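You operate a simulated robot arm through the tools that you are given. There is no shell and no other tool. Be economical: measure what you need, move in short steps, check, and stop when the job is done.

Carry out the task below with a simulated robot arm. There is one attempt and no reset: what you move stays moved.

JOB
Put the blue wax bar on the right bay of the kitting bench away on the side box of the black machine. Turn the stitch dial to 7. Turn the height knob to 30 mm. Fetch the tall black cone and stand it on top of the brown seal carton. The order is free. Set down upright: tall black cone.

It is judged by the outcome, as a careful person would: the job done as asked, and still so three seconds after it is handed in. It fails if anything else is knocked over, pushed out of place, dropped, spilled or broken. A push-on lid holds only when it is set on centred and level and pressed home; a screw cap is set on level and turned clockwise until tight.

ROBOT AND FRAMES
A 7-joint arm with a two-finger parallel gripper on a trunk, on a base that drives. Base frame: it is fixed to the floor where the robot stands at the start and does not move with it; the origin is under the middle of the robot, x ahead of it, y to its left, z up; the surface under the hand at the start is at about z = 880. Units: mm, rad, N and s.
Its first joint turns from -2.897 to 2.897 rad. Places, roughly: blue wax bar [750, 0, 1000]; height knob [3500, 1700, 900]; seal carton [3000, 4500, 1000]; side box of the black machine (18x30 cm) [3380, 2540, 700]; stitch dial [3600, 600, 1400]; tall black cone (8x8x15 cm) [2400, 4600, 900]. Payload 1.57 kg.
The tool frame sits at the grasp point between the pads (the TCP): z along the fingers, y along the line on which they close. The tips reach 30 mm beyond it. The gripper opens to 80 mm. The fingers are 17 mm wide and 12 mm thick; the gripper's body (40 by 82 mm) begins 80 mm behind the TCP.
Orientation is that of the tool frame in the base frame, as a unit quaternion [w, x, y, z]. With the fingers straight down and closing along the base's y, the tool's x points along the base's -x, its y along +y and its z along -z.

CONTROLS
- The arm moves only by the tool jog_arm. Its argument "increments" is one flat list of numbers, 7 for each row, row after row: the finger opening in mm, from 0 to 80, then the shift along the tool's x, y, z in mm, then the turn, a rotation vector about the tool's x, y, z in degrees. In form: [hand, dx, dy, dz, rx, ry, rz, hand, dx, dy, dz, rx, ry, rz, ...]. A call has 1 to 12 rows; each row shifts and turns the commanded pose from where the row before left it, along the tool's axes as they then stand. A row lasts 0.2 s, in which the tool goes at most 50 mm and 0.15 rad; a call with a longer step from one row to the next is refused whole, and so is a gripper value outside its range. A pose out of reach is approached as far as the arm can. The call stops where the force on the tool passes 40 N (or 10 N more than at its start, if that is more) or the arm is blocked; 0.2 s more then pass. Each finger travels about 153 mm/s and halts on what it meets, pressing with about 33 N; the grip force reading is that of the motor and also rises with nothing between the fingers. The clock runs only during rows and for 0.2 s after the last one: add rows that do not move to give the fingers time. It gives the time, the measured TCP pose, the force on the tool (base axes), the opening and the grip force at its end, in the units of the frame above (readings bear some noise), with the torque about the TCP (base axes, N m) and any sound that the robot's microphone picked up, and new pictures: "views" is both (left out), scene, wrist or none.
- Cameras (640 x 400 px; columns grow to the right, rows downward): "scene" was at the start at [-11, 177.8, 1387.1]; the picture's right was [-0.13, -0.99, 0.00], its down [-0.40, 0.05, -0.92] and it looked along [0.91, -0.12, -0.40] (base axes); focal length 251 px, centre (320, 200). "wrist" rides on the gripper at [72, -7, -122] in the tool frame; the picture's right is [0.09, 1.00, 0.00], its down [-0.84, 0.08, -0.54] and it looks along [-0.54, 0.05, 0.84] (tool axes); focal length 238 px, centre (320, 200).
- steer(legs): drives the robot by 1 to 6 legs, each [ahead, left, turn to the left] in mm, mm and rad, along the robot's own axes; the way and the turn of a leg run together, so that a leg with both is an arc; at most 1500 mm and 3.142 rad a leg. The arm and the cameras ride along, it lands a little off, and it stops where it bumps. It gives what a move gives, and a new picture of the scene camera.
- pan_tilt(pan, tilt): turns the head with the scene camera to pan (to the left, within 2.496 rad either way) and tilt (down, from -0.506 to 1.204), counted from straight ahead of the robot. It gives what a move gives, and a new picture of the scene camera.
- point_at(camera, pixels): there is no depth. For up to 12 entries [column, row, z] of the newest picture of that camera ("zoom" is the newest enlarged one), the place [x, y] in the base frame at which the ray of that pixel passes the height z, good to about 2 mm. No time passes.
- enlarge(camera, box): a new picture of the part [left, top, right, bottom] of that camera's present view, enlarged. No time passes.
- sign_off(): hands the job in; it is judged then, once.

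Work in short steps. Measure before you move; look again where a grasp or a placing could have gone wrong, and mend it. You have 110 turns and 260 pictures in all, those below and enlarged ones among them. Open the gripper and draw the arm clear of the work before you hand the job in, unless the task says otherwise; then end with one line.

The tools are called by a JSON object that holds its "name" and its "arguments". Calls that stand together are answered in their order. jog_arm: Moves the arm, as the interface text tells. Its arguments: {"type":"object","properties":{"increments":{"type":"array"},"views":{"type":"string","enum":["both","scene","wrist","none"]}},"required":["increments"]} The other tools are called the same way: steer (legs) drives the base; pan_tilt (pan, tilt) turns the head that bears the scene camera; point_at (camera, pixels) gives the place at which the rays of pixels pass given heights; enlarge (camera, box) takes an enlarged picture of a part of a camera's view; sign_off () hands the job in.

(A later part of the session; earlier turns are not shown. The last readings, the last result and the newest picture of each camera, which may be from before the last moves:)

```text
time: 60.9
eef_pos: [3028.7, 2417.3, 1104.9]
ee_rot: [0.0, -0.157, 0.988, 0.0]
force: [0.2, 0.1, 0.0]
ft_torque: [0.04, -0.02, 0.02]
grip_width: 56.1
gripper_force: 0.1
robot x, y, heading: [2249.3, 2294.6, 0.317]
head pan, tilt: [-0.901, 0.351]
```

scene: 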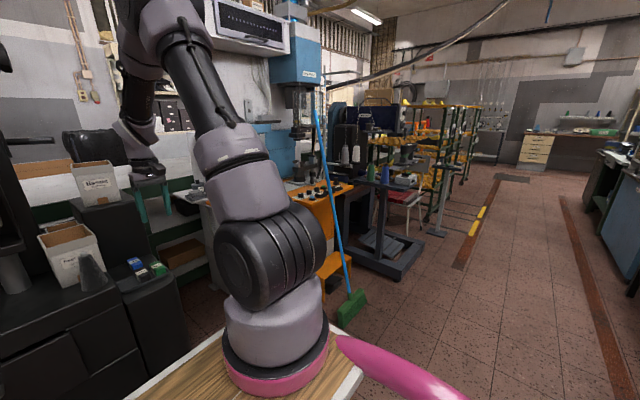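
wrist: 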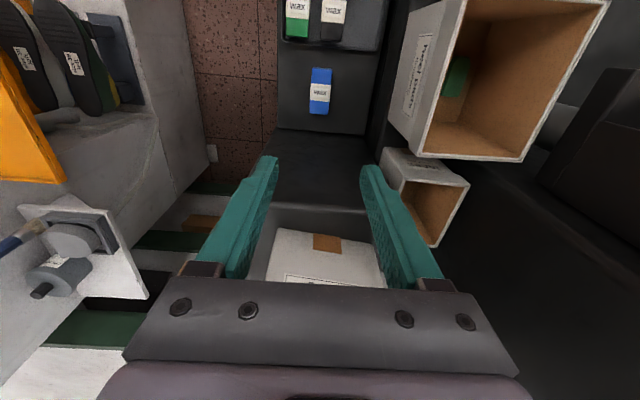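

I retract the arm properly and strafe right 650 mm to face the blue machine's bench.

{"name": "jog_arm", "arguments": {"increments": [40, 45, 0, 0, 0, 0, 0, 40, 45, 0, 0, 0, 0, 0, 40, 45, 0, 0, 0, 0, 0, 40, 45, 0, 0, 0, 0, 0, 40, 30, 0, -30, 0, 0, 0], "views": "none"}}

{"name": "steer", "arguments": {"legs": [[0, -650, 0]]}}

{"name": "pan_tilt", "arguments": {"pan": -0.1, "tilt": 0.35}}

```text
time: 62.1
eef_pos: [2832.0, 2353.6, 1132.8]
ee_rot: [0.0, -0.157, 0.988, -0.001]
force: [0.4, -0.7, -1.0]
ft_torque: [0.02, 0.05, -0.01]
grip_width: 39.7
gripper_force: 0.0
robot x, y, heading: [2249.4, 2292.0, 0.319]
head pan, tilt: [-0.901, 0.351]
```

```text
time: 65.7
eef_pos: [3033.3, 1734.5, 1133.9]
ee_rot: [0.001, -0.158, 0.987, -0.001]
force: [0.6, 0.4, -0.5]
ft_torque: [0.0, -0.02, -0.05]
grip_width: 40.2
gripper_force: 0.0
robot x, y, heading: [2450.5, 1673.6, 0.312]
head pan, tilt: [-0.901, 0.351]
```

scene: 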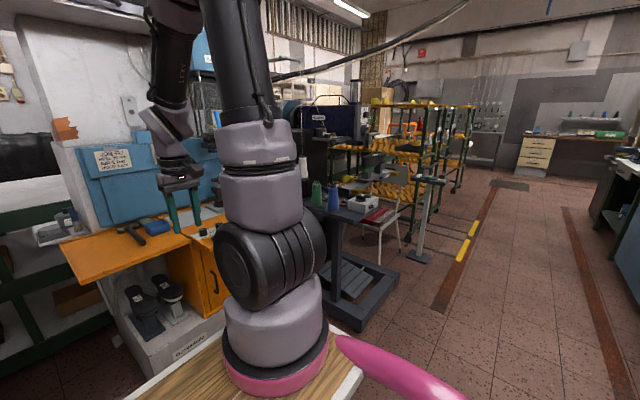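

```text
time: 66.9
eef_pos: [3034.1, 1734.6, 1133.7]
ee_rot: [0.0, -0.157, 0.988, 0.0]
force: [0.4, 0.3, 0.4]
ft_torque: [0.0, 0.01, 0.01]
grip_width: 40.3
gripper_force: 0.1
robot x, y, heading: [2452.1, 1675.7, 0.318]
head pan, tilt: [-0.099, 0.351]
```

scene: 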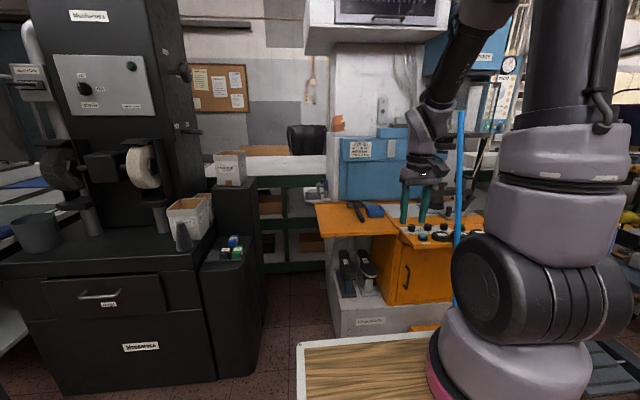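

{"name": "enlarge", "arguments": {"camera": "scene", "box": [310, 130, 490, 250]}}

{"name": "enlarge", "arguments": {"camera": "wrist", "box": [0, 0, 640, 400]}}

```text
3.33 times, centred on (400, 190) of scene
```

zoom: 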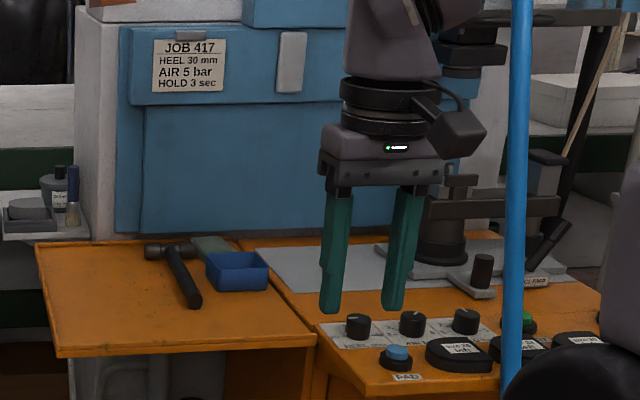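

```text
1.00 times, centred on (320, 200) of wrist (not enlarged: the box is as wide or as high as the picture)
```

zoom: 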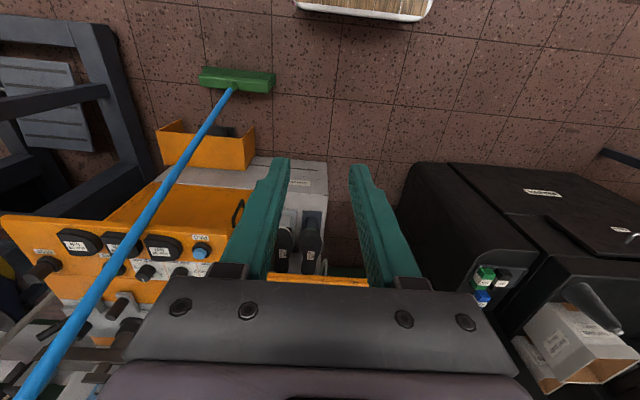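

{"name": "point_at", "arguments": {"camera": "scene", "pixels": [[417, 228, 900], [433, 227, 900], [449, 226, 900], [396, 238, 870]]}}

{"name": "point_at", "arguments": {"camera": "wrist", "pixels": [[235, 85, 0], [180, 168, 500], [150, 210, 700], [120, 255, 900], [80, 310, 1000], [202, 253, 880]]}}

{"name": "enlarge", "arguments": {"camera": "wrist", "box": [0, 190, 240, 340]}}

```text
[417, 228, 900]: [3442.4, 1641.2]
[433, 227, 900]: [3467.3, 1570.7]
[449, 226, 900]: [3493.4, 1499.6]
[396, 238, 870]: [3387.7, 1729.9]
```

```text
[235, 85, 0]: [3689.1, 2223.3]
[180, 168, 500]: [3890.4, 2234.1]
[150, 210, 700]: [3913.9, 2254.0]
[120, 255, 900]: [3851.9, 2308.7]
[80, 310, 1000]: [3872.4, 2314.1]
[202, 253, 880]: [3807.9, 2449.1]
```

```text
2.67 times, centred on (120, 265) of wrist
```

zoom: 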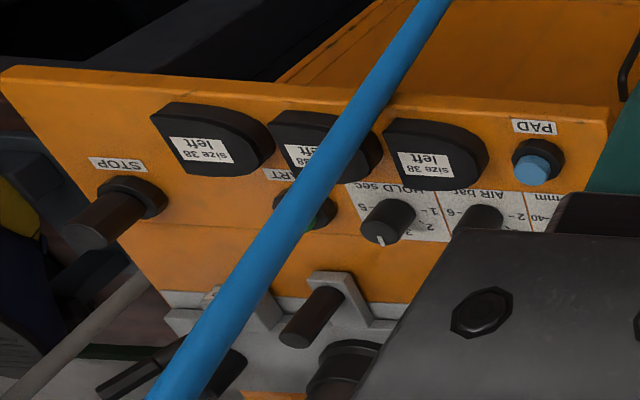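

{"name": "point_at", "arguments": {"camera": "zoom", "pixels": [[440, 10, 700], [440, 10, 900], [340, 150, 800], [340, 150, 1000], [200, 350, 900], [200, 350, 1000], [200, 350, 1100], [388, 215, 900], [480, 220, 900], [540, 165, 890]]}}

{"name": "point_at", "arguments": {"camera": "scene", "pixels": [[454, 300, 300], [456, 250, 700], [456, 250, 900], [458, 225, 900], [458, 225, 800], [460, 180, 1000], [460, 180, 1100], [461, 130, 1200], [461, 112, 1300]]}}

```text
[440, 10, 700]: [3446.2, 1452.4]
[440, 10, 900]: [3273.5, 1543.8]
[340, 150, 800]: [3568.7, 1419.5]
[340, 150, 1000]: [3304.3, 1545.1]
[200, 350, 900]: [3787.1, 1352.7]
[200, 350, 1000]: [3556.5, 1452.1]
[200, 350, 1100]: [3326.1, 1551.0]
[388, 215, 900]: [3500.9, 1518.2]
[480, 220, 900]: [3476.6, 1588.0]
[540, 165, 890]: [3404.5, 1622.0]
```

```text
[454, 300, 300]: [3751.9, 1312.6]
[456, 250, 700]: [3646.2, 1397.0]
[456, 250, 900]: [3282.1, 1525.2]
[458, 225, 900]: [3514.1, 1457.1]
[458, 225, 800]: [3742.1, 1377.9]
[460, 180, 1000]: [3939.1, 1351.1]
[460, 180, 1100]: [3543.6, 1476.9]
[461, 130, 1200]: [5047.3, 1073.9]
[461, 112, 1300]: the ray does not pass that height
```

{"name": "point_at", "arguments": {"camera": "scene", "pixels": [[452, 310, 0], [454, 290, 100], [454, 290, 300], [456, 240, 950], [460, 150, 1100], [460, 150, 1200], [460, 112, 1250]]}}

{"name": "enlarge", "arguments": {"camera": "scene", "box": [390, 90, 550, 340]}}

{"name": "enlarge", "arguments": {"camera": "wrist", "box": [0, 40, 500, 390]}}

```text
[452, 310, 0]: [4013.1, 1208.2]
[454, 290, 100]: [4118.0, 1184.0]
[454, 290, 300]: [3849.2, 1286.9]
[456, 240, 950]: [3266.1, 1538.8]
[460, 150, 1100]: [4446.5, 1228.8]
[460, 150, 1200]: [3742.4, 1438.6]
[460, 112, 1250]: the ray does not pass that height
```

```text
1.60 times, centred on (470, 215) of scene
```

zoom: 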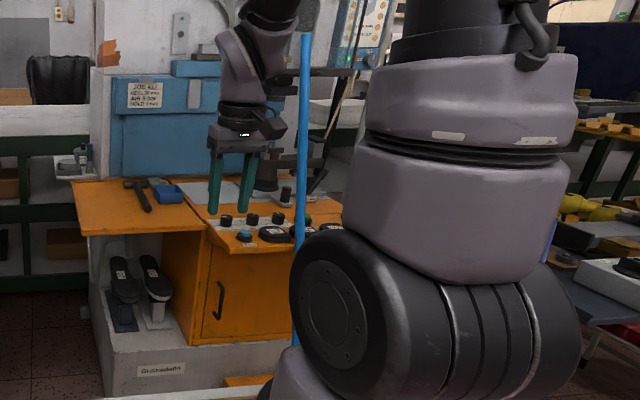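

```text
1.14 times, centred on (250, 215) of wrist
```

zoom: 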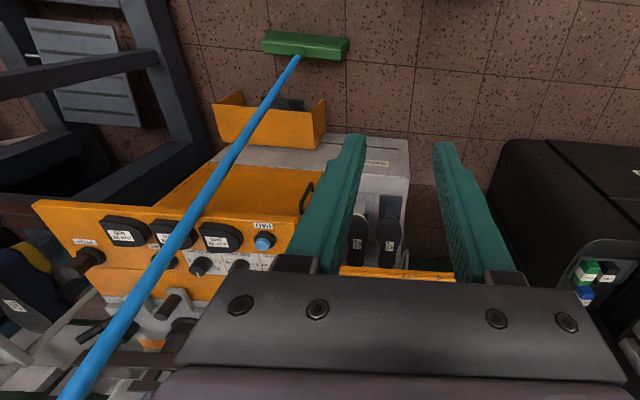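

{"name": "point_at", "arguments": {"camera": "zoom", "pixels": [[297, 55, 40], [265, 45, 20], [348, 50, 20], [82, 370, 1200], [82, 370, 1300], [82, 370, 1100], [238, 150, 500], [238, 150, 400], [180, 235, 700], [180, 235, 800], [265, 243, 880]]}}

```text
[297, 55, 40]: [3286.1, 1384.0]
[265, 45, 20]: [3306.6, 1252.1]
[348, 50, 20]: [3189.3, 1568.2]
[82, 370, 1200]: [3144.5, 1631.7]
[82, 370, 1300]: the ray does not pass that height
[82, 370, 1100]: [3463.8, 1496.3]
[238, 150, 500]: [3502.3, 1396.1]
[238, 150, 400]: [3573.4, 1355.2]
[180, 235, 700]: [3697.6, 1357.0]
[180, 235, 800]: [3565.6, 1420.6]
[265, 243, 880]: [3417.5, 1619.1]
```

The broom handle (foot (3286,1384), at z 1000 about (3400,1509)) is ~140 mm right of the height knob, which is the left one, near (3442,1641). I approach from the left so the arm stays clear of it.

{"name": "steer", "arguments": {"legs": [[300, 130, 0]]}}

{"name": "pan_tilt", "arguments": {"pan": -0.5, "tilt": 0.5}}

```text
time: 69.0
eef_pos: [3284.4, 1952.6, 1133.8]
ee_rot: [0.0, -0.155, 0.988, -0.001]
force: [-1.1, 0.4, 0.4]
ft_torque: [-0.02, 0.01, 0.02]
grip_width: 40.1
gripper_force: 0.1
robot x, y, heading: [2700.5, 1895.0, 0.314]
head pan, tilt: [-0.099, 0.351]
```

scene: 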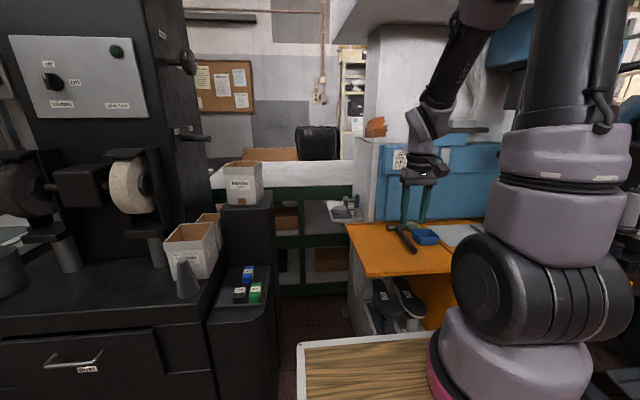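

```text
time: 69.9
eef_pos: [3283.1, 1953.8, 1132.9]
ee_rot: [0.001, -0.156, 0.988, -0.001]
force: [-0.2, -0.5, 0.3]
ft_torque: [-0.02, -0.02, 0.02]
grip_width: 39.9
gripper_force: 0.1
robot x, y, heading: [2701.1, 1893.2, 0.31]
head pan, tilt: [-0.499, 0.499]
```

scene: 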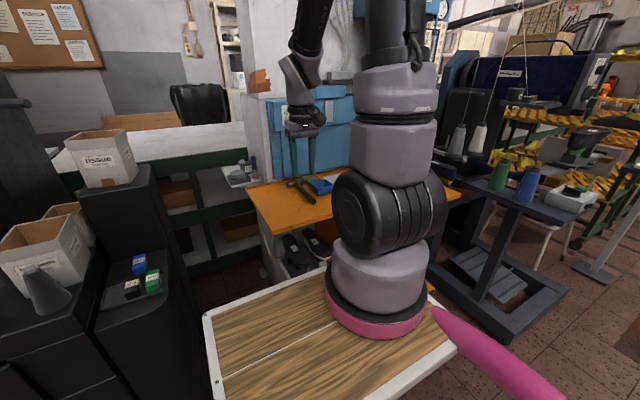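

I shift the hand right to view the knobs by the wrist camera, staying left of the broom handle.

{"name": "jog_arm", "arguments": {"increments": [40, 10, -45, 0, 0, 0, 0, 40, 10, -45, 0, 0, 0, 0, 40, 10, -45, 0, 0, 0, 0, 40, 10, -45, 0, 0, 0, 0, 40, 10, -45, 0, 0, 0, 0, 40, 10, -45, 0, 0, 0, 0]}}

```text
time: 71.3
eef_pos: [3309.8, 1678.2, 1134.9]
ee_rot: [0.001, -0.156, 0.988, -0.001]
force: [-0.4, -0.3, -0.7]
ft_torque: [-0.07, 0.0, -0.01]
grip_width: 39.9
gripper_force: 0.0
robot x, y, heading: [2702.1, 1894.8, 0.309]
head pan, tilt: [-0.499, 0.499]
```

scene: 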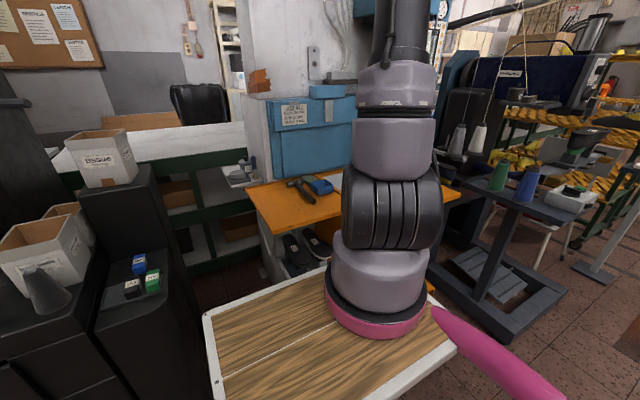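
wrist: 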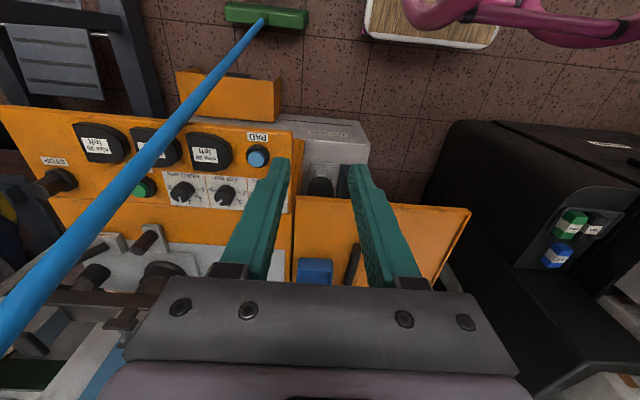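

The height knob is hidden behind the left finger at about (265,195). I close the fingers to reveal it.

{"name": "jog_arm", "arguments": {"increments": [0, 0, -10, 0, 0, 0, 0, 0, 0, -10, 0, 0, 0, 0], "views": "wrist"}}

{"name": "enlarge", "arguments": {"camera": "wrist", "box": [160, 120, 320, 220]}}

```text
time: 71.9
eef_pos: [3314.2, 1659.8, 1134.1]
ee_rot: [0.001, -0.155, 0.988, -0.001]
force: [0.5, 0.2, -0.5]
ft_torque: [0.02, -0.02, 0.02]
grip_width: 0.1
gripper_force: 21.5
robot x, y, heading: [2699.1, 1892.6, 0.313]
head pan, tilt: [-0.499, 0.499]
```

wrist: 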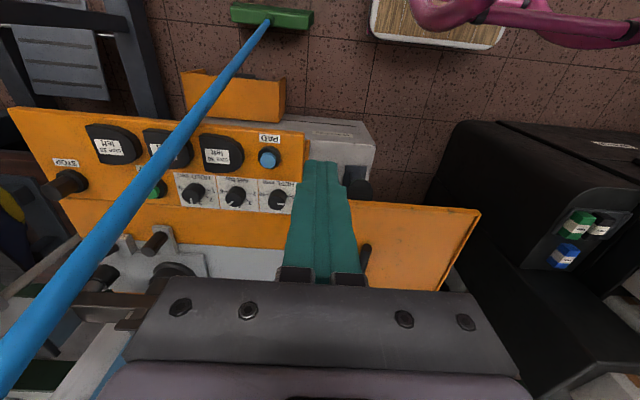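

```text
4.00 times, centred on (240, 170) of wrist
```

zoom: 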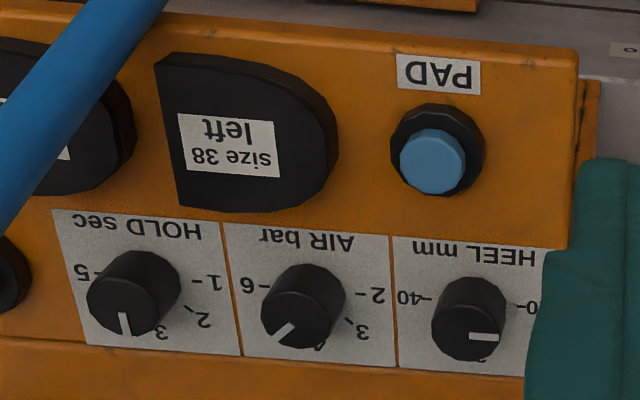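

Hold reads 3 and air reads 5; HEEL mm points to image right. I move ahead 70 mm to look from more above and read its scale.

{"name": "jog_arm", "arguments": {"increments": [0, -35, 0, 0, 0, 0, 0, 0, -35, 0, 0, 0, 0, 0], "views": "wrist"}}

{"name": "enlarge", "arguments": {"camera": "wrist", "box": [220, 80, 340, 180]}}

```text
time: 72.5
eef_pos: [3380.5, 1678.5, 1135.4]
ee_rot: [0.001, -0.155, 0.988, -0.001]
force: [-0.5, -0.4, 0.1]
ft_torque: [-0.02, -0.03, 0.0]
grip_width: 0.2
gripper_force: 21.2
robot x, y, heading: [2699.0, 1898.6, 0.312]
head pan, tilt: [-0.499, 0.499]
```

wrist: 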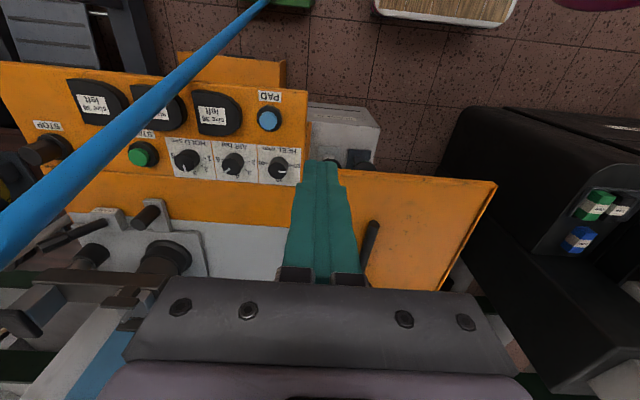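

```text
4.00 times, centred on (280, 130) of wrist
```

zoom: 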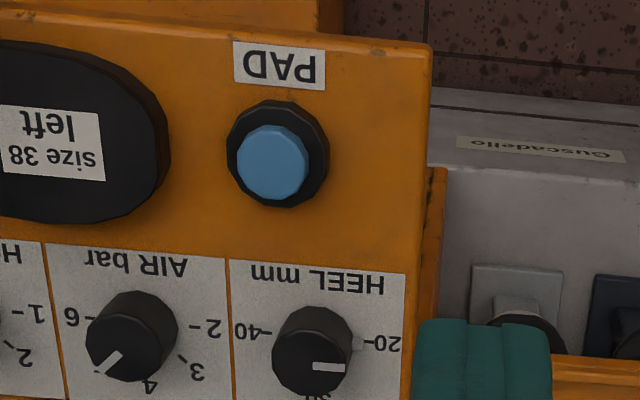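

The scale reads 20 right, 40 left, 30 at the far side: the knob needs a 90° clockwise turn. I locate the knob's top and base.

{"name": "point_at", "arguments": {"camera": "zoom", "pixels": [[308, 367, 880], [308, 367, 900], [308, 367, 920], [312, 340, 860], [312, 340, 870], [312, 340, 880], [270, 165, 880], [235, 320, 870], [405, 330, 870], [430, 170, 860]]}}

```text
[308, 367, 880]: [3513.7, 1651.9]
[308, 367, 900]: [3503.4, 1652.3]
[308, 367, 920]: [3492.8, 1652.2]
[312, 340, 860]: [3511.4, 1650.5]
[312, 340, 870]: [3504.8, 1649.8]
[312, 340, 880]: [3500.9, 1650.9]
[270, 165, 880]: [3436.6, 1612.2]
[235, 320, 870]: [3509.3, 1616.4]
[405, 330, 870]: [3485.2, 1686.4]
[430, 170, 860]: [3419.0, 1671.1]
```

Knob top about (3512,1651, ~875). I move above it with fingers opening to 56 mm and descend part way.

{"name": "jog_arm", "arguments": {"increments": [56, -39, -22, 0, 0, 0, 0, 56, -39, -22, 0, 0, 0, 0, 56, -39, -22, 0, 0, 0, 0, 56, 0, 0, 40, 0, 0, 0, 56, 0, 0, 40, 0, 0, 0]}}

```text
time: 73.7
eef_pos: [3513.2, 1653.1, 1054.3]
ee_rot: [0.002, -0.156, 0.988, -0.001]
force: [0.0, -0.5, -0.3]
ft_torque: [-0.02, -0.02, -0.03]
grip_width: 56.2
gripper_force: 0.0
robot x, y, heading: [2699.8, 1894.0, 0.307]
head pan, tilt: [-0.499, 0.499]
```

scene: 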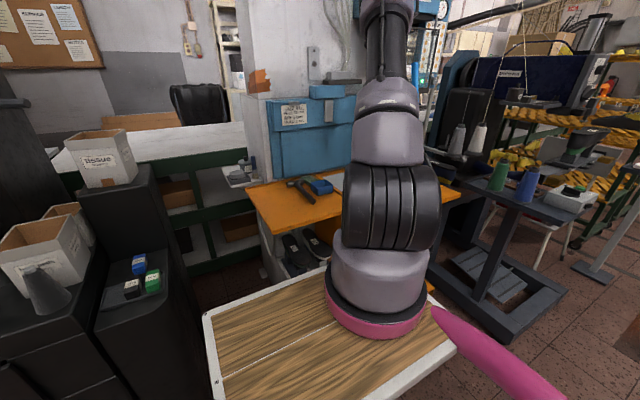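
wrist: 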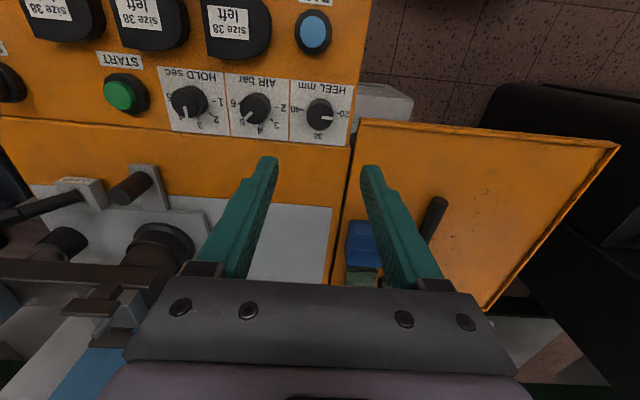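

{"name": "enlarge", "arguments": {"camera": "wrist", "box": [270, 75, 370, 145]}}

{"name": "point_at", "arguments": {"camera": "zoom", "pixels": [[325, 310, 860], [325, 310, 880]]}}

```text
5.71 times, centred on (320, 110) of wrist
```

zoom: 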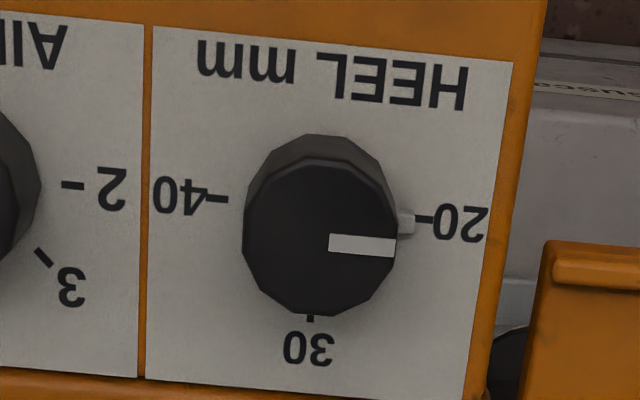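

```text
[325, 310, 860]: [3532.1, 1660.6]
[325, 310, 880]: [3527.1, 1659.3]
```

The hand is centred over the knob (top z≈880). I descend to TCP 902 and check.

{"name": "jog_arm", "arguments": {"increments": [56, 0, 0, 40, 0, 0, 0, 56, 0, 0, 40, 0, 0, 0, 56, 0, 0, 40, 0, 0, 0, 56, 0, 0, 22, 0, 0, 0, 56, 0, 0, 10, 0, 0, 0], "views": "wrist"}}

```text
time: 74.9
eef_pos: [3513.6, 1652.1, 901.2]
ee_rot: [0.0, -0.156, 0.988, 0.0]
force: [0.1, -0.4, 0.6]
ft_torque: [-0.05, 0.01, 0.02]
grip_width: 56.0
gripper_force: 0.1
robot x, y, heading: [2702.3, 1892.6, 0.313]
head pan, tilt: [-0.499, 0.499]
```

wrist: 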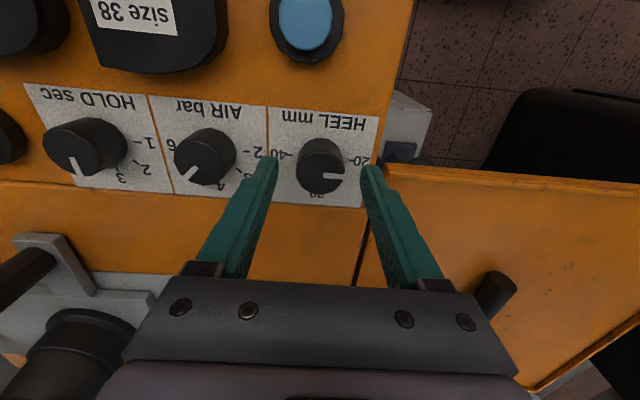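

The knob sits centred between the tips. I lower 3 mm more and close on it.

{"name": "jog_arm", "arguments": {"increments": [56, 0, 0, 3, 0, 0, 0, 30, 0, 0, 0, 0, 0, 0, 0, 0, 0, 0, 0, 0, 0, 0, 0, 0, 0, 0, 0, 0], "views": "wrist"}}

{"name": "enlarge", "arguments": {"camera": "wrist", "box": [260, 110, 390, 220]}}

```text
time: 75.9
eef_pos: [3512.8, 1653.1, 900.1]
ee_rot: [0.001, -0.156, 0.988, 0.0]
force: [-1.6, 2.9, -0.9]
ft_torque: [0.19, -0.15, 0.02]
grip_width: 32.9
gripper_force: 41.4
robot x, y, heading: [2701.5, 1894.2, 0.306]
head pan, tilt: [-0.499, 0.499]
```

wrist: 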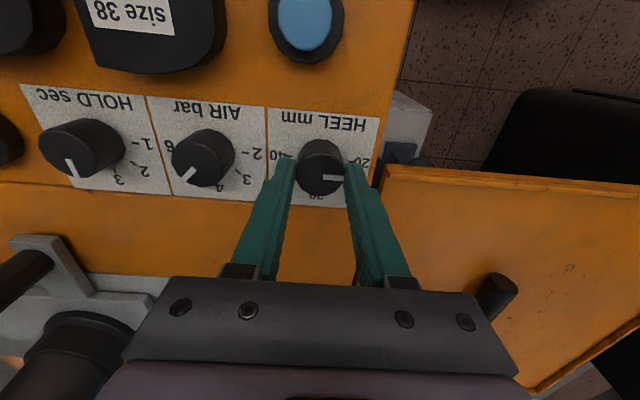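

```text
3.64 times, centred on (325, 165) of wrist
```

zoom: 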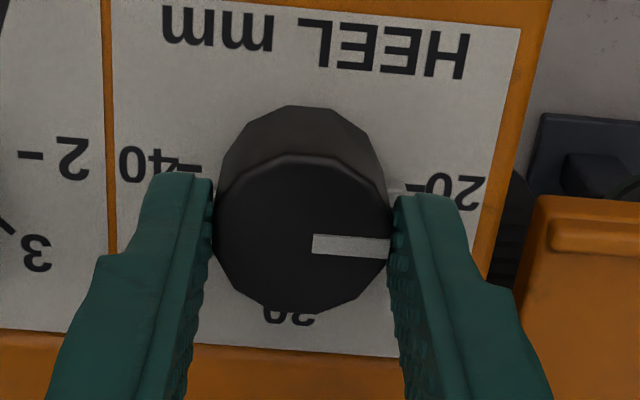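

Gripped at 33 mm. I turn +51° first and check.

{"name": "jog_arm", "arguments": {"increments": [0, 0, 0, 0, 0, 0, 8.5, 0, 0, 0, 0, 0, 0, 8.5, 0, 0, 0, 0, 0, 0, 8.5, 0, 0, 0, 0, 0, 0, 8.5, 0, 0, 0, 0, 0, 0, 8.5, 0, 0, 0, 0, 0, 0, 8.5], "views": "wrist"}}

{"name": "enlarge", "arguments": {"camera": "wrist", "box": [240, 100, 400, 220]}}

```text
time: 77.3
eef_pos: [3514.4, 1652.3, 898.8]
ee_rot: [0.0, 0.286, 0.958, 0.001]
force: [-5.2, 6.3, -16.3]
ft_torque: [0.05, -0.2, 0.01]
grip_width: 32.7
gripper_force: 41.2
robot x, y, heading: [2703.0, 1894.4, 0.314]
head pan, tilt: [-0.499, 0.499]
```

wrist: 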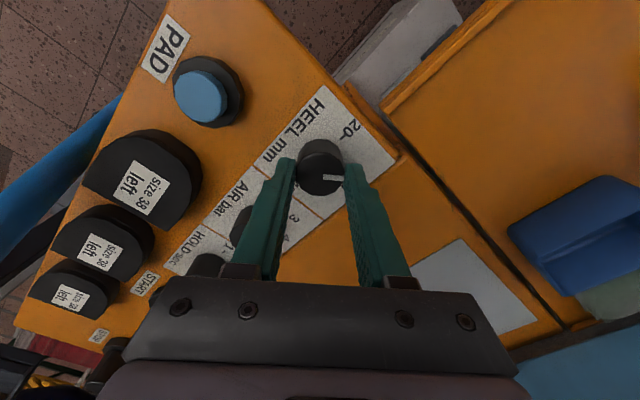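

```text
3.33 times, centred on (320, 160) of wrist
```

zoom: 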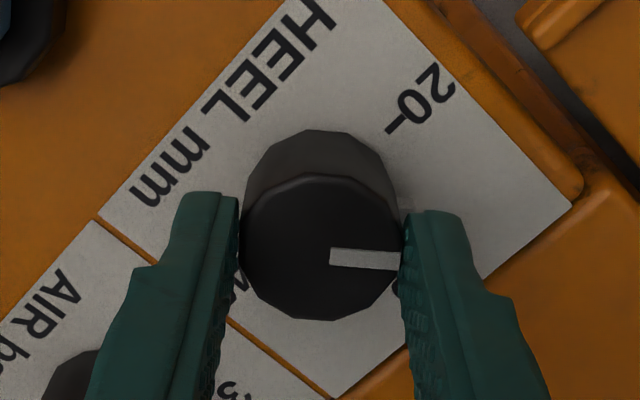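

The knob turns with the hand. I turn the remaining 39°.

{"name": "jog_arm", "arguments": {"increments": [0, 0, 0, 0, 0, 0, 8, 0, 0, 0, 0, 0, 0, 8, 0, 0, 0, 0, 0, 0, 8, 0, 0, 0, 0, 0, 0, 8, 0, 0, 0, 0, 0, 0, 7, 0, 0, 0, 0, 0, 0, 0], "views": "wrist"}}

{"name": "enlarge", "arguments": {"camera": "wrist", "box": [240, 100, 400, 220]}}

```text
time: 78.7
eef_pos: [3514.0, 1652.3, 898.5]
ee_rot: [0.001, 0.59, 0.808, 0.0]
force: [-6.9, 4.9, -14.8]
ft_torque: [0.64, 0.56, -0.02]
grip_width: 32.6
gripper_force: 40.8
robot x, y, heading: [2699.6, 1892.3, 0.318]
head pan, tilt: [-0.499, 0.499]
```

wrist: 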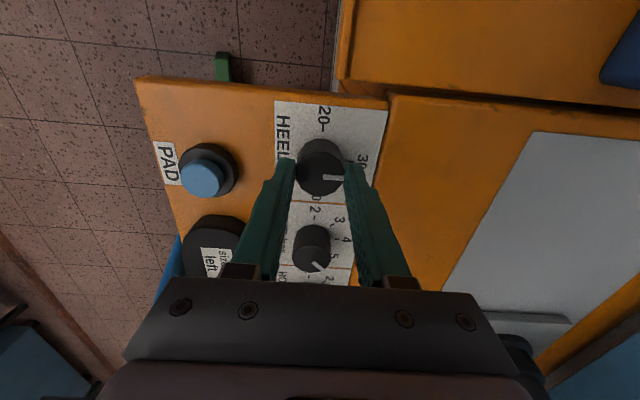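

```text
3.33 times, centred on (320, 160) of wrist
```

zoom: 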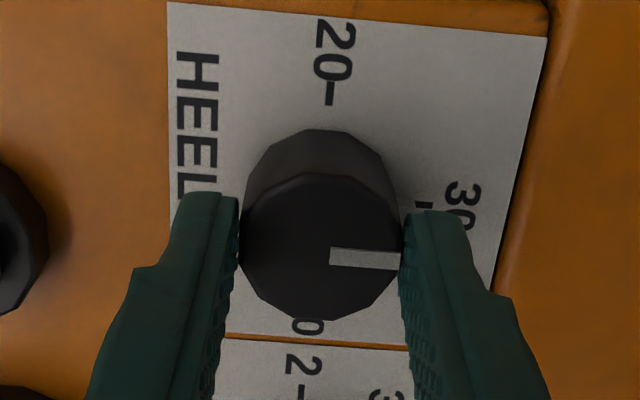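

It lines up with 30. I open, rise, and check the reading.

{"name": "jog_arm", "arguments": {"increments": [32, 0, 0, 0, 0, 0, 0, 50, 0, 0, 0, 0, 0, 0, 56, 0, 0, -15, 0, 0, 0, 56, 0, 0, -40, 0, 0, 0, 56, 0, 0, -40, 0, 0, 0, 56, 0, 0, -40, 0, 0, 0], "views": "wrist"}}

{"name": "enlarge", "arguments": {"camera": "wrist", "box": [270, 75, 370, 145]}}

```text
time: 80.1
eef_pos: [3514.2, 1653.8, 1034.4]
ee_rot: [0.0, 0.589, 0.808, 0.0]
force: [0.5, 0.9, 0.0]
ft_torque: [0.04, -0.02, -0.02]
grip_width: 55.9
gripper_force: 0.0
robot x, y, heading: [2701.7, 1895.2, 0.314]
head pan, tilt: [-0.499, 0.499]
```

wrist: 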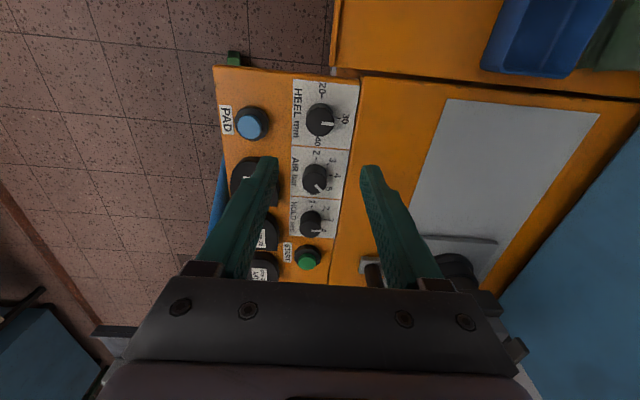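

```text
5.71 times, centred on (320, 110) of wrist
```

zoom: 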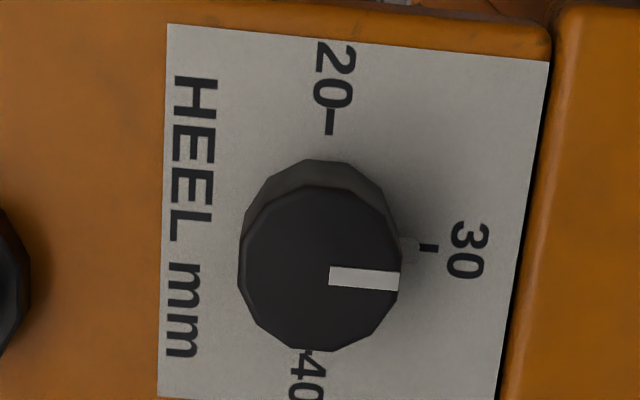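

The knob reads 30. I turn the hand back, rise and draw in.

{"name": "jog_arm", "arguments": {"increments": [40, 0, 0, -40, 0, 0, 0, 40, 0, 0, 0, 0, 0, -8.5, 40, 0, 0, 0, 0, 0, -8.5, 40, 0, 0, 0, 0, 0, -8.5, 40, 0, 0, 0, 0, 0, -8.5, 40, 0, 0, 0, 0, 0, -8.5, 40, 0, 0, 0, 0, 0, -8.5, 40, 0, 0, 0, 0, 0, -8.5, 40, 0, 0, 0, 0, 0, -8.5, 40, 0, 0, 0, 0, 0, -8.5, 40, 0, 0, 0, 0, 0, -8.5], "views": "none"}}

{"name": "jog_arm", "arguments": {"increments": [40, 0, 0, 0, 0, 0, -5, 40, 40, 0, -20, 0, 0, 0, 40, 40, 0, -20, 0, 0, 0, 40, 40, 20, 0, 0, 0, 0, 40, 40, 20, 0, 0, 0, 0, 40, 30, 38, 0, 0, 0, 0, 40, 0, 45, 0, 0, 0, 0, 40, 0, 45, 0, 0, 0, 0], "views": "none"}}

{"name": "steer", "arguments": {"legs": [[-450, 0, 0]]}}

{"name": "pan_tilt", "arguments": {"pan": -0.9, "tilt": 0.15}}

```text
time: 82.5
eef_pos: [3513.2, 1652.2, 1073.7]
ee_rot: [0.001, -0.112, 0.994, 0.0]
force: [0.2, 0.3, -0.7]
ft_torque: [-0.02, -0.01, 0.02]
grip_width: 40.0
gripper_force: 0.0
robot x, y, heading: [2702.6, 1890.5, 0.311]
head pan, tilt: [-0.499, 0.499]
```

```text
time: 84.3
eef_pos: [3281.3, 1753.3, 1114.5]
ee_rot: [0.001, -0.155, 0.988, -0.001]
force: [0.4, -1.0, -0.4]
ft_torque: [0.04, 0.0, 0.03]
grip_width: 39.8
gripper_force: 0.0
robot x, y, heading: [2701.3, 1897.0, 0.315]
head pan, tilt: [-0.499, 0.499]
```

```text
time: 87.0
eef_pos: [2847.7, 1612.1, 1114.8]
ee_rot: [0.001, -0.153, 0.988, -0.001]
force: [0.5, 0.1, 0.0]
ft_torque: [0.03, -0.02, -0.01]
grip_width: 40.0
gripper_force: 0.0
robot x, y, heading: [2267.3, 1754.7, 0.309]
head pan, tilt: [-0.499, 0.499]
```

scene: 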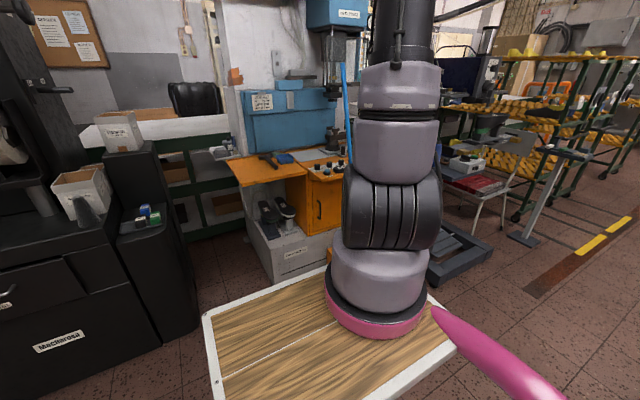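

```text
time: 87.9
eef_pos: [2848.8, 1612.4, 1113.7]
ee_rot: [0.001, -0.155, 0.988, -0.001]
force: [0.8, 0.1, -0.8]
ft_torque: [-0.03, 0.03, 0.02]
grip_width: 40.1
gripper_force: 0.0
robot x, y, heading: [2266.3, 1756.1, 0.304]
head pan, tilt: [-0.901, 0.15]
```

scene: 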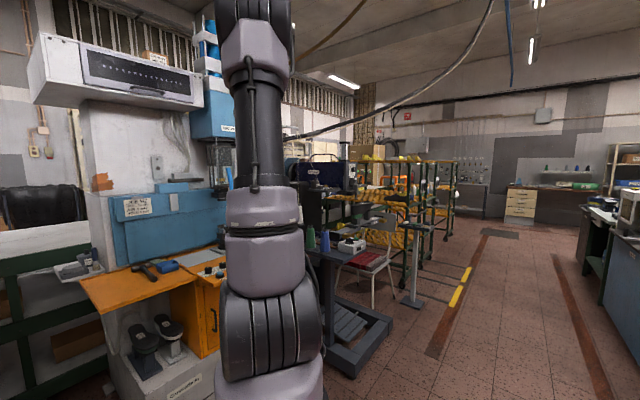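

The sewing machine with spools is to the right, behind the arm trunk. I measure obstacles on the floor in that direction.

{"name": "point_at", "arguments": {"camera": "scene", "pixels": [[355, 375, 0], [392, 322, 0], [345, 290, 0], [374, 308, 0], [402, 300, 0], [425, 306, 0], [440, 355, 0], [470, 270, 0], [391, 290, 0]]}}

{"name": "pan_tilt", "arguments": {"pan": -1.5, "tilt": 0.5}}

```text
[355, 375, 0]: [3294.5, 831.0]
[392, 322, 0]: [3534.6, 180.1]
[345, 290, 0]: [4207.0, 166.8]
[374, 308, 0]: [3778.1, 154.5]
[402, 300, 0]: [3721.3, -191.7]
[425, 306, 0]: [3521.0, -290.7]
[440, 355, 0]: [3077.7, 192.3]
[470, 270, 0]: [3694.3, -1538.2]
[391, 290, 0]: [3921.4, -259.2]
```

```text
time: 88.9
eef_pos: [2848.5, 1612.7, 1114.8]
ee_rot: [0.001, -0.155, 0.988, -0.001]
force: [0.0, 0.5, 0.3]
ft_torque: [-0.03, -0.03, -0.01]
grip_width: 40.0
gripper_force: 0.1
robot x, y, heading: [2270.2, 1758.2, 0.311]
head pan, tilt: [-1.499, 0.499]
```

scene: 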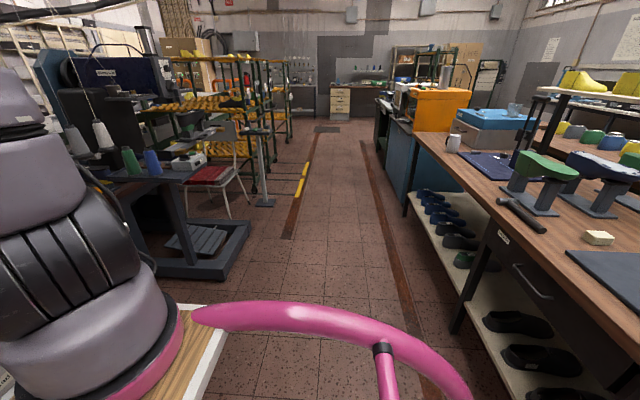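

{"name": "point_at", "arguments": {"camera": "scene", "pixels": [[452, 333, 0], [405, 215, 0], [600, 340, 880], [420, 135, 880], [250, 235, 0], [222, 280, 0], [388, 185, 0], [265, 205, 0]]}}

{"name": "enlarge", "arguments": {"camera": "scene", "box": [20, 20, 260, 220]}}

```text
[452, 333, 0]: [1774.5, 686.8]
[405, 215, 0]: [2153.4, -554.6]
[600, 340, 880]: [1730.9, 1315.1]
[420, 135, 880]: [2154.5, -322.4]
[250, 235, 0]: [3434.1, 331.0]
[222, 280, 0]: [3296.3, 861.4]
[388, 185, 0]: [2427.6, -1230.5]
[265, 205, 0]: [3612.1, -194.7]
```

```text
2.00 times, centred on (140, 120) of scene
```

zoom: 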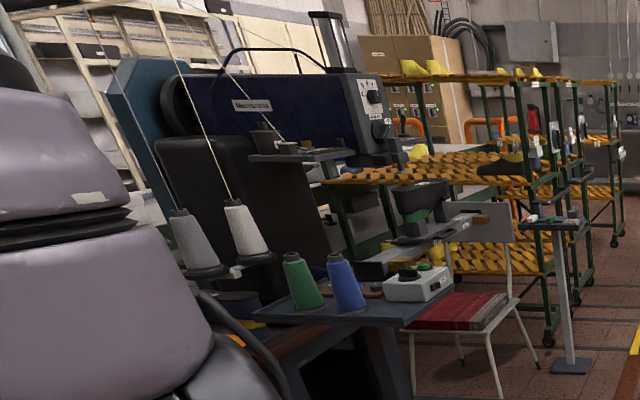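

The dials are on the end plate of the navy machine. The aisle is clear; I strafe right 1000 mm to view it.

{"name": "steer", "arguments": {"legs": [[0, -1000, 0]]}}

{"name": "pan_tilt", "arguments": {"pan": -0.75, "tilt": 0.15}}

```text
time: 94.2
eef_pos: [3148.0, 638.2, 1113.8]
ee_rot: [0.001, -0.148, 0.989, 0.0]
force: [-0.4, -0.8, -0.7]
ft_torque: [0.02, -0.01, 0.01]
grip_width: 40.1
gripper_force: 0.1
robot x, y, heading: [2573.0, 784.3, 0.293]
head pan, tilt: [-1.499, 0.499]
```

scene: 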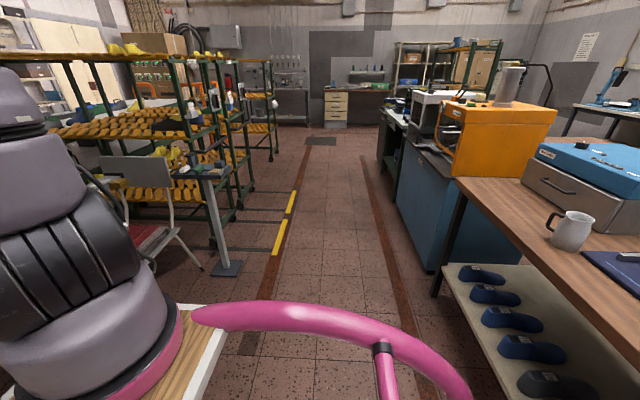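

```text
time: 95.3
eef_pos: [3148.3, 637.8, 1114.2]
ee_rot: [0.001, -0.148, 0.989, -0.001]
force: [-0.3, 0.3, 0.1]
ft_torque: [0.01, 0.0, -0.02]
grip_width: 40.1
gripper_force: 0.1
robot x, y, heading: [2572.2, 788.1, 0.296]
head pan, tilt: [-0.75, 0.15]
```

scene: 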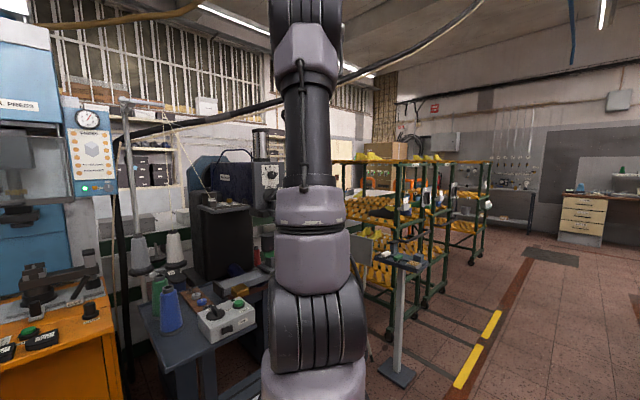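

{"name": "enlarge", "arguments": {"camera": "scene", "box": [190, 130, 300, 220]}}

{"name": "point_at", "arguments": {"camera": "scene", "pixels": [[270, 172, 1400], [270, 172, 1350], [255, 320, 850], [155, 330, 850], [396, 375, 0]]}}

```text
4.44 times, centred on (245, 175) of scene
```

zoom: 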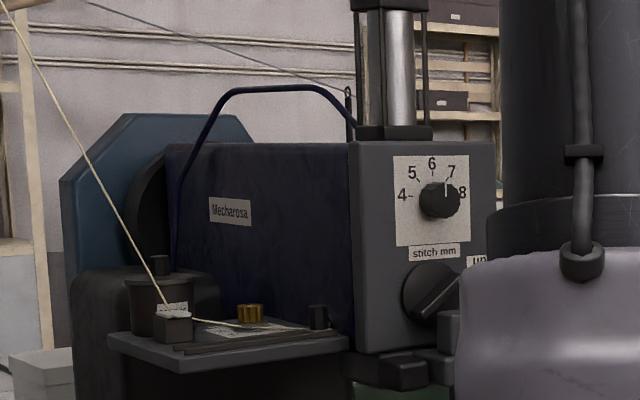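

```text
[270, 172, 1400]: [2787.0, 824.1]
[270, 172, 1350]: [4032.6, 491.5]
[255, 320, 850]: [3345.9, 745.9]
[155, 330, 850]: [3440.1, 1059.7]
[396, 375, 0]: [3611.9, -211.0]
```

The stitch dial (4–8) is on the grey end plate. I strafe right 600 more to see it square on.

{"name": "steer", "arguments": {"legs": [[0, -650, 0]]}}

{"name": "pan_tilt", "arguments": {"pan": 0.1, "tilt": 0.2}}

```text
time: 98.8
eef_pos: [3341.2, 26.2, 1113.8]
ee_rot: [0.001, -0.151, 0.988, -0.001]
force: [0.0, 0.4, -0.4]
ft_torque: [-0.03, -0.04, -0.02]
grip_width: 40.3
gripper_force: 0.0
robot x, y, heading: [2762.0, 171.4, 0.3]
head pan, tilt: [-0.75, 0.15]
```

scene: 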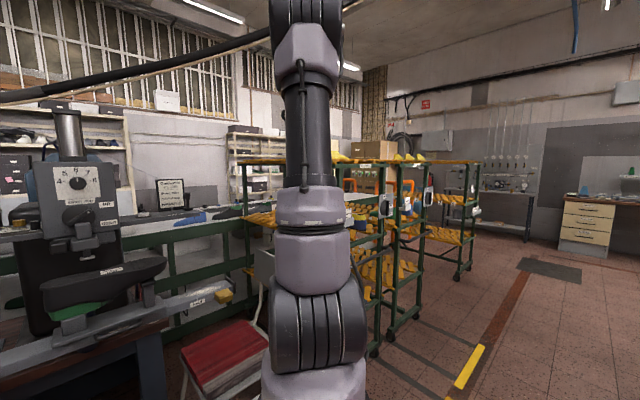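

```text
time: 100.0
eef_pos: [3340.8, 26.2, 1114.6]
ee_rot: [0.002, -0.151, 0.988, -0.001]
force: [-0.4, -0.8, 0.6]
ft_torque: [-0.04, 0.03, 0.02]
grip_width: 39.8
gripper_force: 0.1
robot x, y, heading: [2761.1, 168.9, 0.304]
head pan, tilt: [0.099, 0.201]
```

scene: 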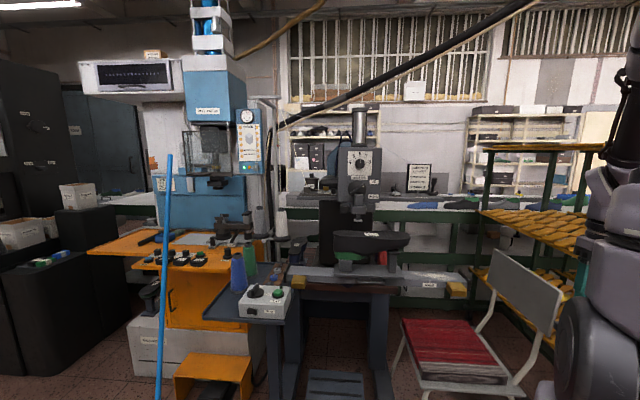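

{"name": "enlarge", "arguments": {"camera": "scene", "box": [330, 130, 400, 200]}}

{"name": "point_at", "arguments": {"camera": "scene", "pixels": [[358, 163, 1340], [358, 163, 1350], [358, 163, 1360], [300, 395, 0], [386, 395, 0], [440, 380, 0], [265, 300, 850], [420, 290, 850], [370, 240, 1100]]}}

```text
5.71 times, centred on (365, 165) of scene
```

zoom: 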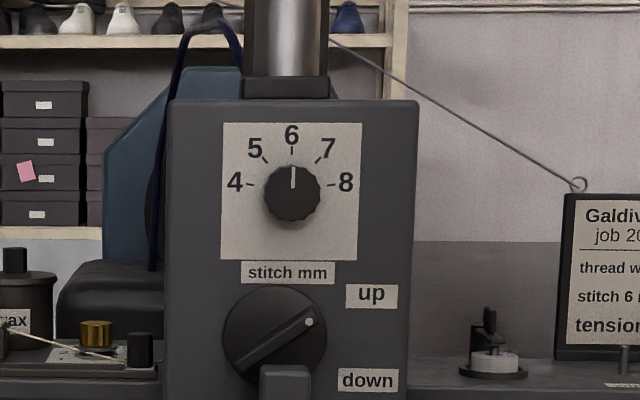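

```text
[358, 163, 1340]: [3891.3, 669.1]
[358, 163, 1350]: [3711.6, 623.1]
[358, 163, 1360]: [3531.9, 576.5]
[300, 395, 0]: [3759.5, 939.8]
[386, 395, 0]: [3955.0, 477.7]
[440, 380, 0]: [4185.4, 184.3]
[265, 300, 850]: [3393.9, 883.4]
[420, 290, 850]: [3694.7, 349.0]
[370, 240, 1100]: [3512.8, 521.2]
```

The dial reads 6 and must go one mark clockwise to 7. Triangulated it is near (3781, 607, 1341), facing the aisle. I raise the hand and centre it, before tilting the tool horizontal.

{"name": "jog_arm", "arguments": {"increments": [40, 0, 0, -45, 0, 0, 0, 40, 0, 0, -45, 0, 0, 0, 40, 0, 0, -45, 0, 0, 0, 40, 0, 0, -45, 0, 0, 0, 40, 0, 0, -45, 0, 0, 0, 40, -18, 45, 0, 0, 0, 0, 40, -18, 45, 0, 0, 0, 0, 40, -18, 45, 0, 0, 0, 0, 40, -18, 45, 0, 0, 0, 0, 40, -18, 45, 0, 0, 0, 0, 40, -18, 45, 0, 0, 0, 0, 40, -18, 45, 0, 0, 0, 0], "views": "none"}}

{"name": "jog_arm", "arguments": {"increments": [50, 0, 0, 0, 0, -8.2, 0, 50, 0, 0, 0, 0, -8.2, 0, 50, 0, 0, 0, 0, -8.2, 0, 50, 0, 0, 0, 0, -8.2, 0, 50, 0, 0, 0, 0, -8.2, 0, 50, 0, 0, 0, 0, -8.2, 0, 50, 0, 0, 0, 0, -8.2, 0, 50, 0, 0, 0, 0, -8.2, 0, 50, 0, 0, 0, 0, -8.2, 0, 50, 0, 0, 0, 0, -8.2, 0, 50, 0, 0, 0, 0, -8, 0]}}

```text
time: 102.6
eef_pos: [3366.5, 365.4, 1341.4]
ee_rot: [0.001, -0.151, 0.988, -0.001]
force: [0.1, 0.4, -0.8]
ft_torque: [0.02, -0.05, -0.01]
grip_width: 40.0
gripper_force: 0.0
robot x, y, heading: [2761.0, 172.9, 0.3]
head pan, tilt: [0.099, 0.201]
```

```text
time: 105.0
eef_pos: [3396.8, 393.1, 1374.8]
ee_rot: [0.7, -0.106, 0.699, 0.105]
force: [-0.3, -0.9, 0.3]
ft_torque: [-0.01, -0.02, 0.02]
grip_width: 50.3
gripper_force: 0.0
out of reach, approached as far as the arm can: row 9, 10, 11
robot x, y, heading: [2764.9, 168.7, 0.303]
head pan, tilt: [0.099, 0.201]
```

scene: 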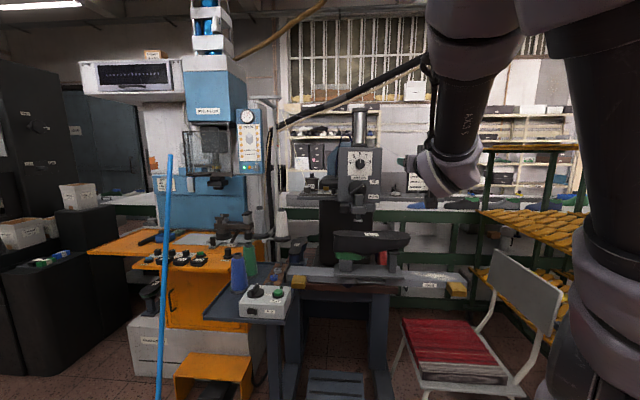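
wrist: 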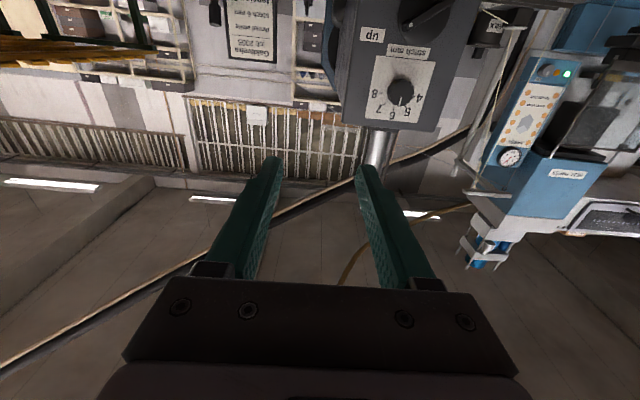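

The wrist view and scene agree on the dial at about (3619, 592, 1350). I drive 130 ahead and 140 left to bring it in front of the horizontal hand.

{"name": "steer", "arguments": {"legs": [[130, 140, 0]]}}

{"name": "jog_arm", "arguments": {"increments": [60, 0, 0, 0, 0, 0, 0], "views": "wrist"}}

{"name": "enlarge", "arguments": {"camera": "wrist", "box": [240, 0, 400, 120]}}

```text
time: 106.6
eef_pos: [3478.6, 570.4, 1373.7]
ee_rot: [0.699, -0.108, 0.699, 0.109]
force: [-0.1, 0.2, 0.9]
ft_torque: [0.02, -0.02, 0.01]
grip_width: 49.9
gripper_force: 0.1
robot x, y, heading: [2845.3, 346.9, 0.31]
head pan, tilt: [0.099, 0.201]
```

scene: 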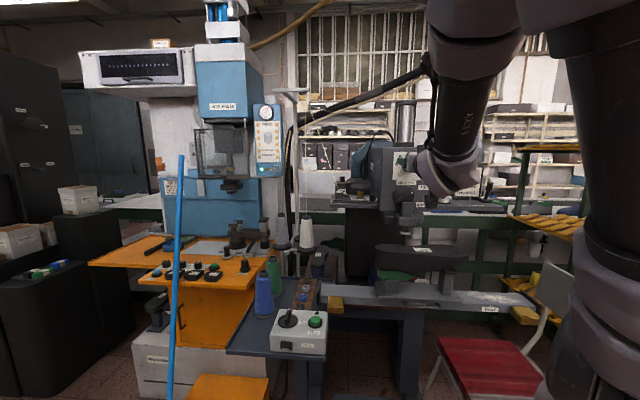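

```text
time: 107.0
eef_pos: [3478.2, 570.6, 1375.0]
ee_rot: [0.699, -0.108, 0.699, 0.106]
force: [0.0, 0.2, -0.5]
ft_torque: [0.03, 0.01, 0.03]
grip_width: 60.1
gripper_force: 0.0
robot x, y, heading: [2845.1, 342.7, 0.305]
head pan, tilt: [0.099, 0.201]
```

wrist: 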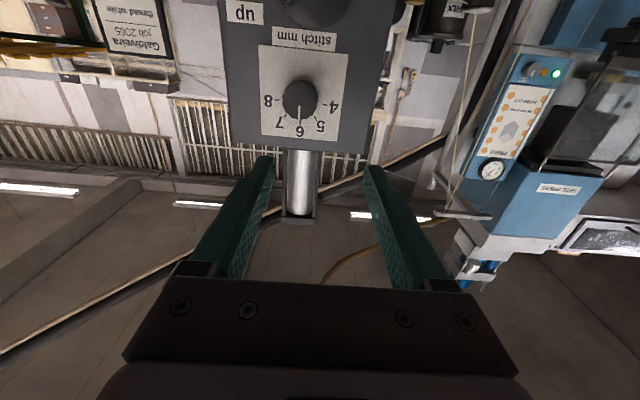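

```text
3.33 times, centred on (320, 60) of wrist
```

zoom: 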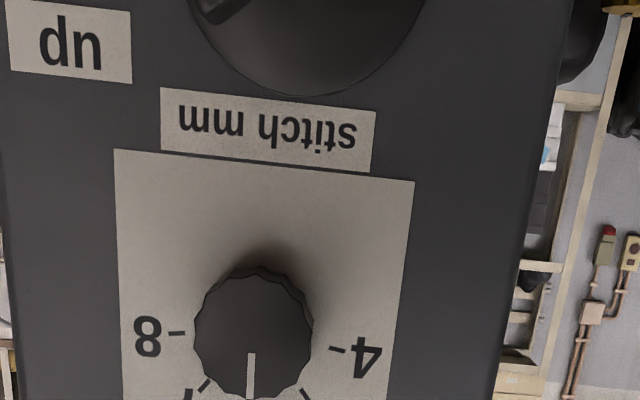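

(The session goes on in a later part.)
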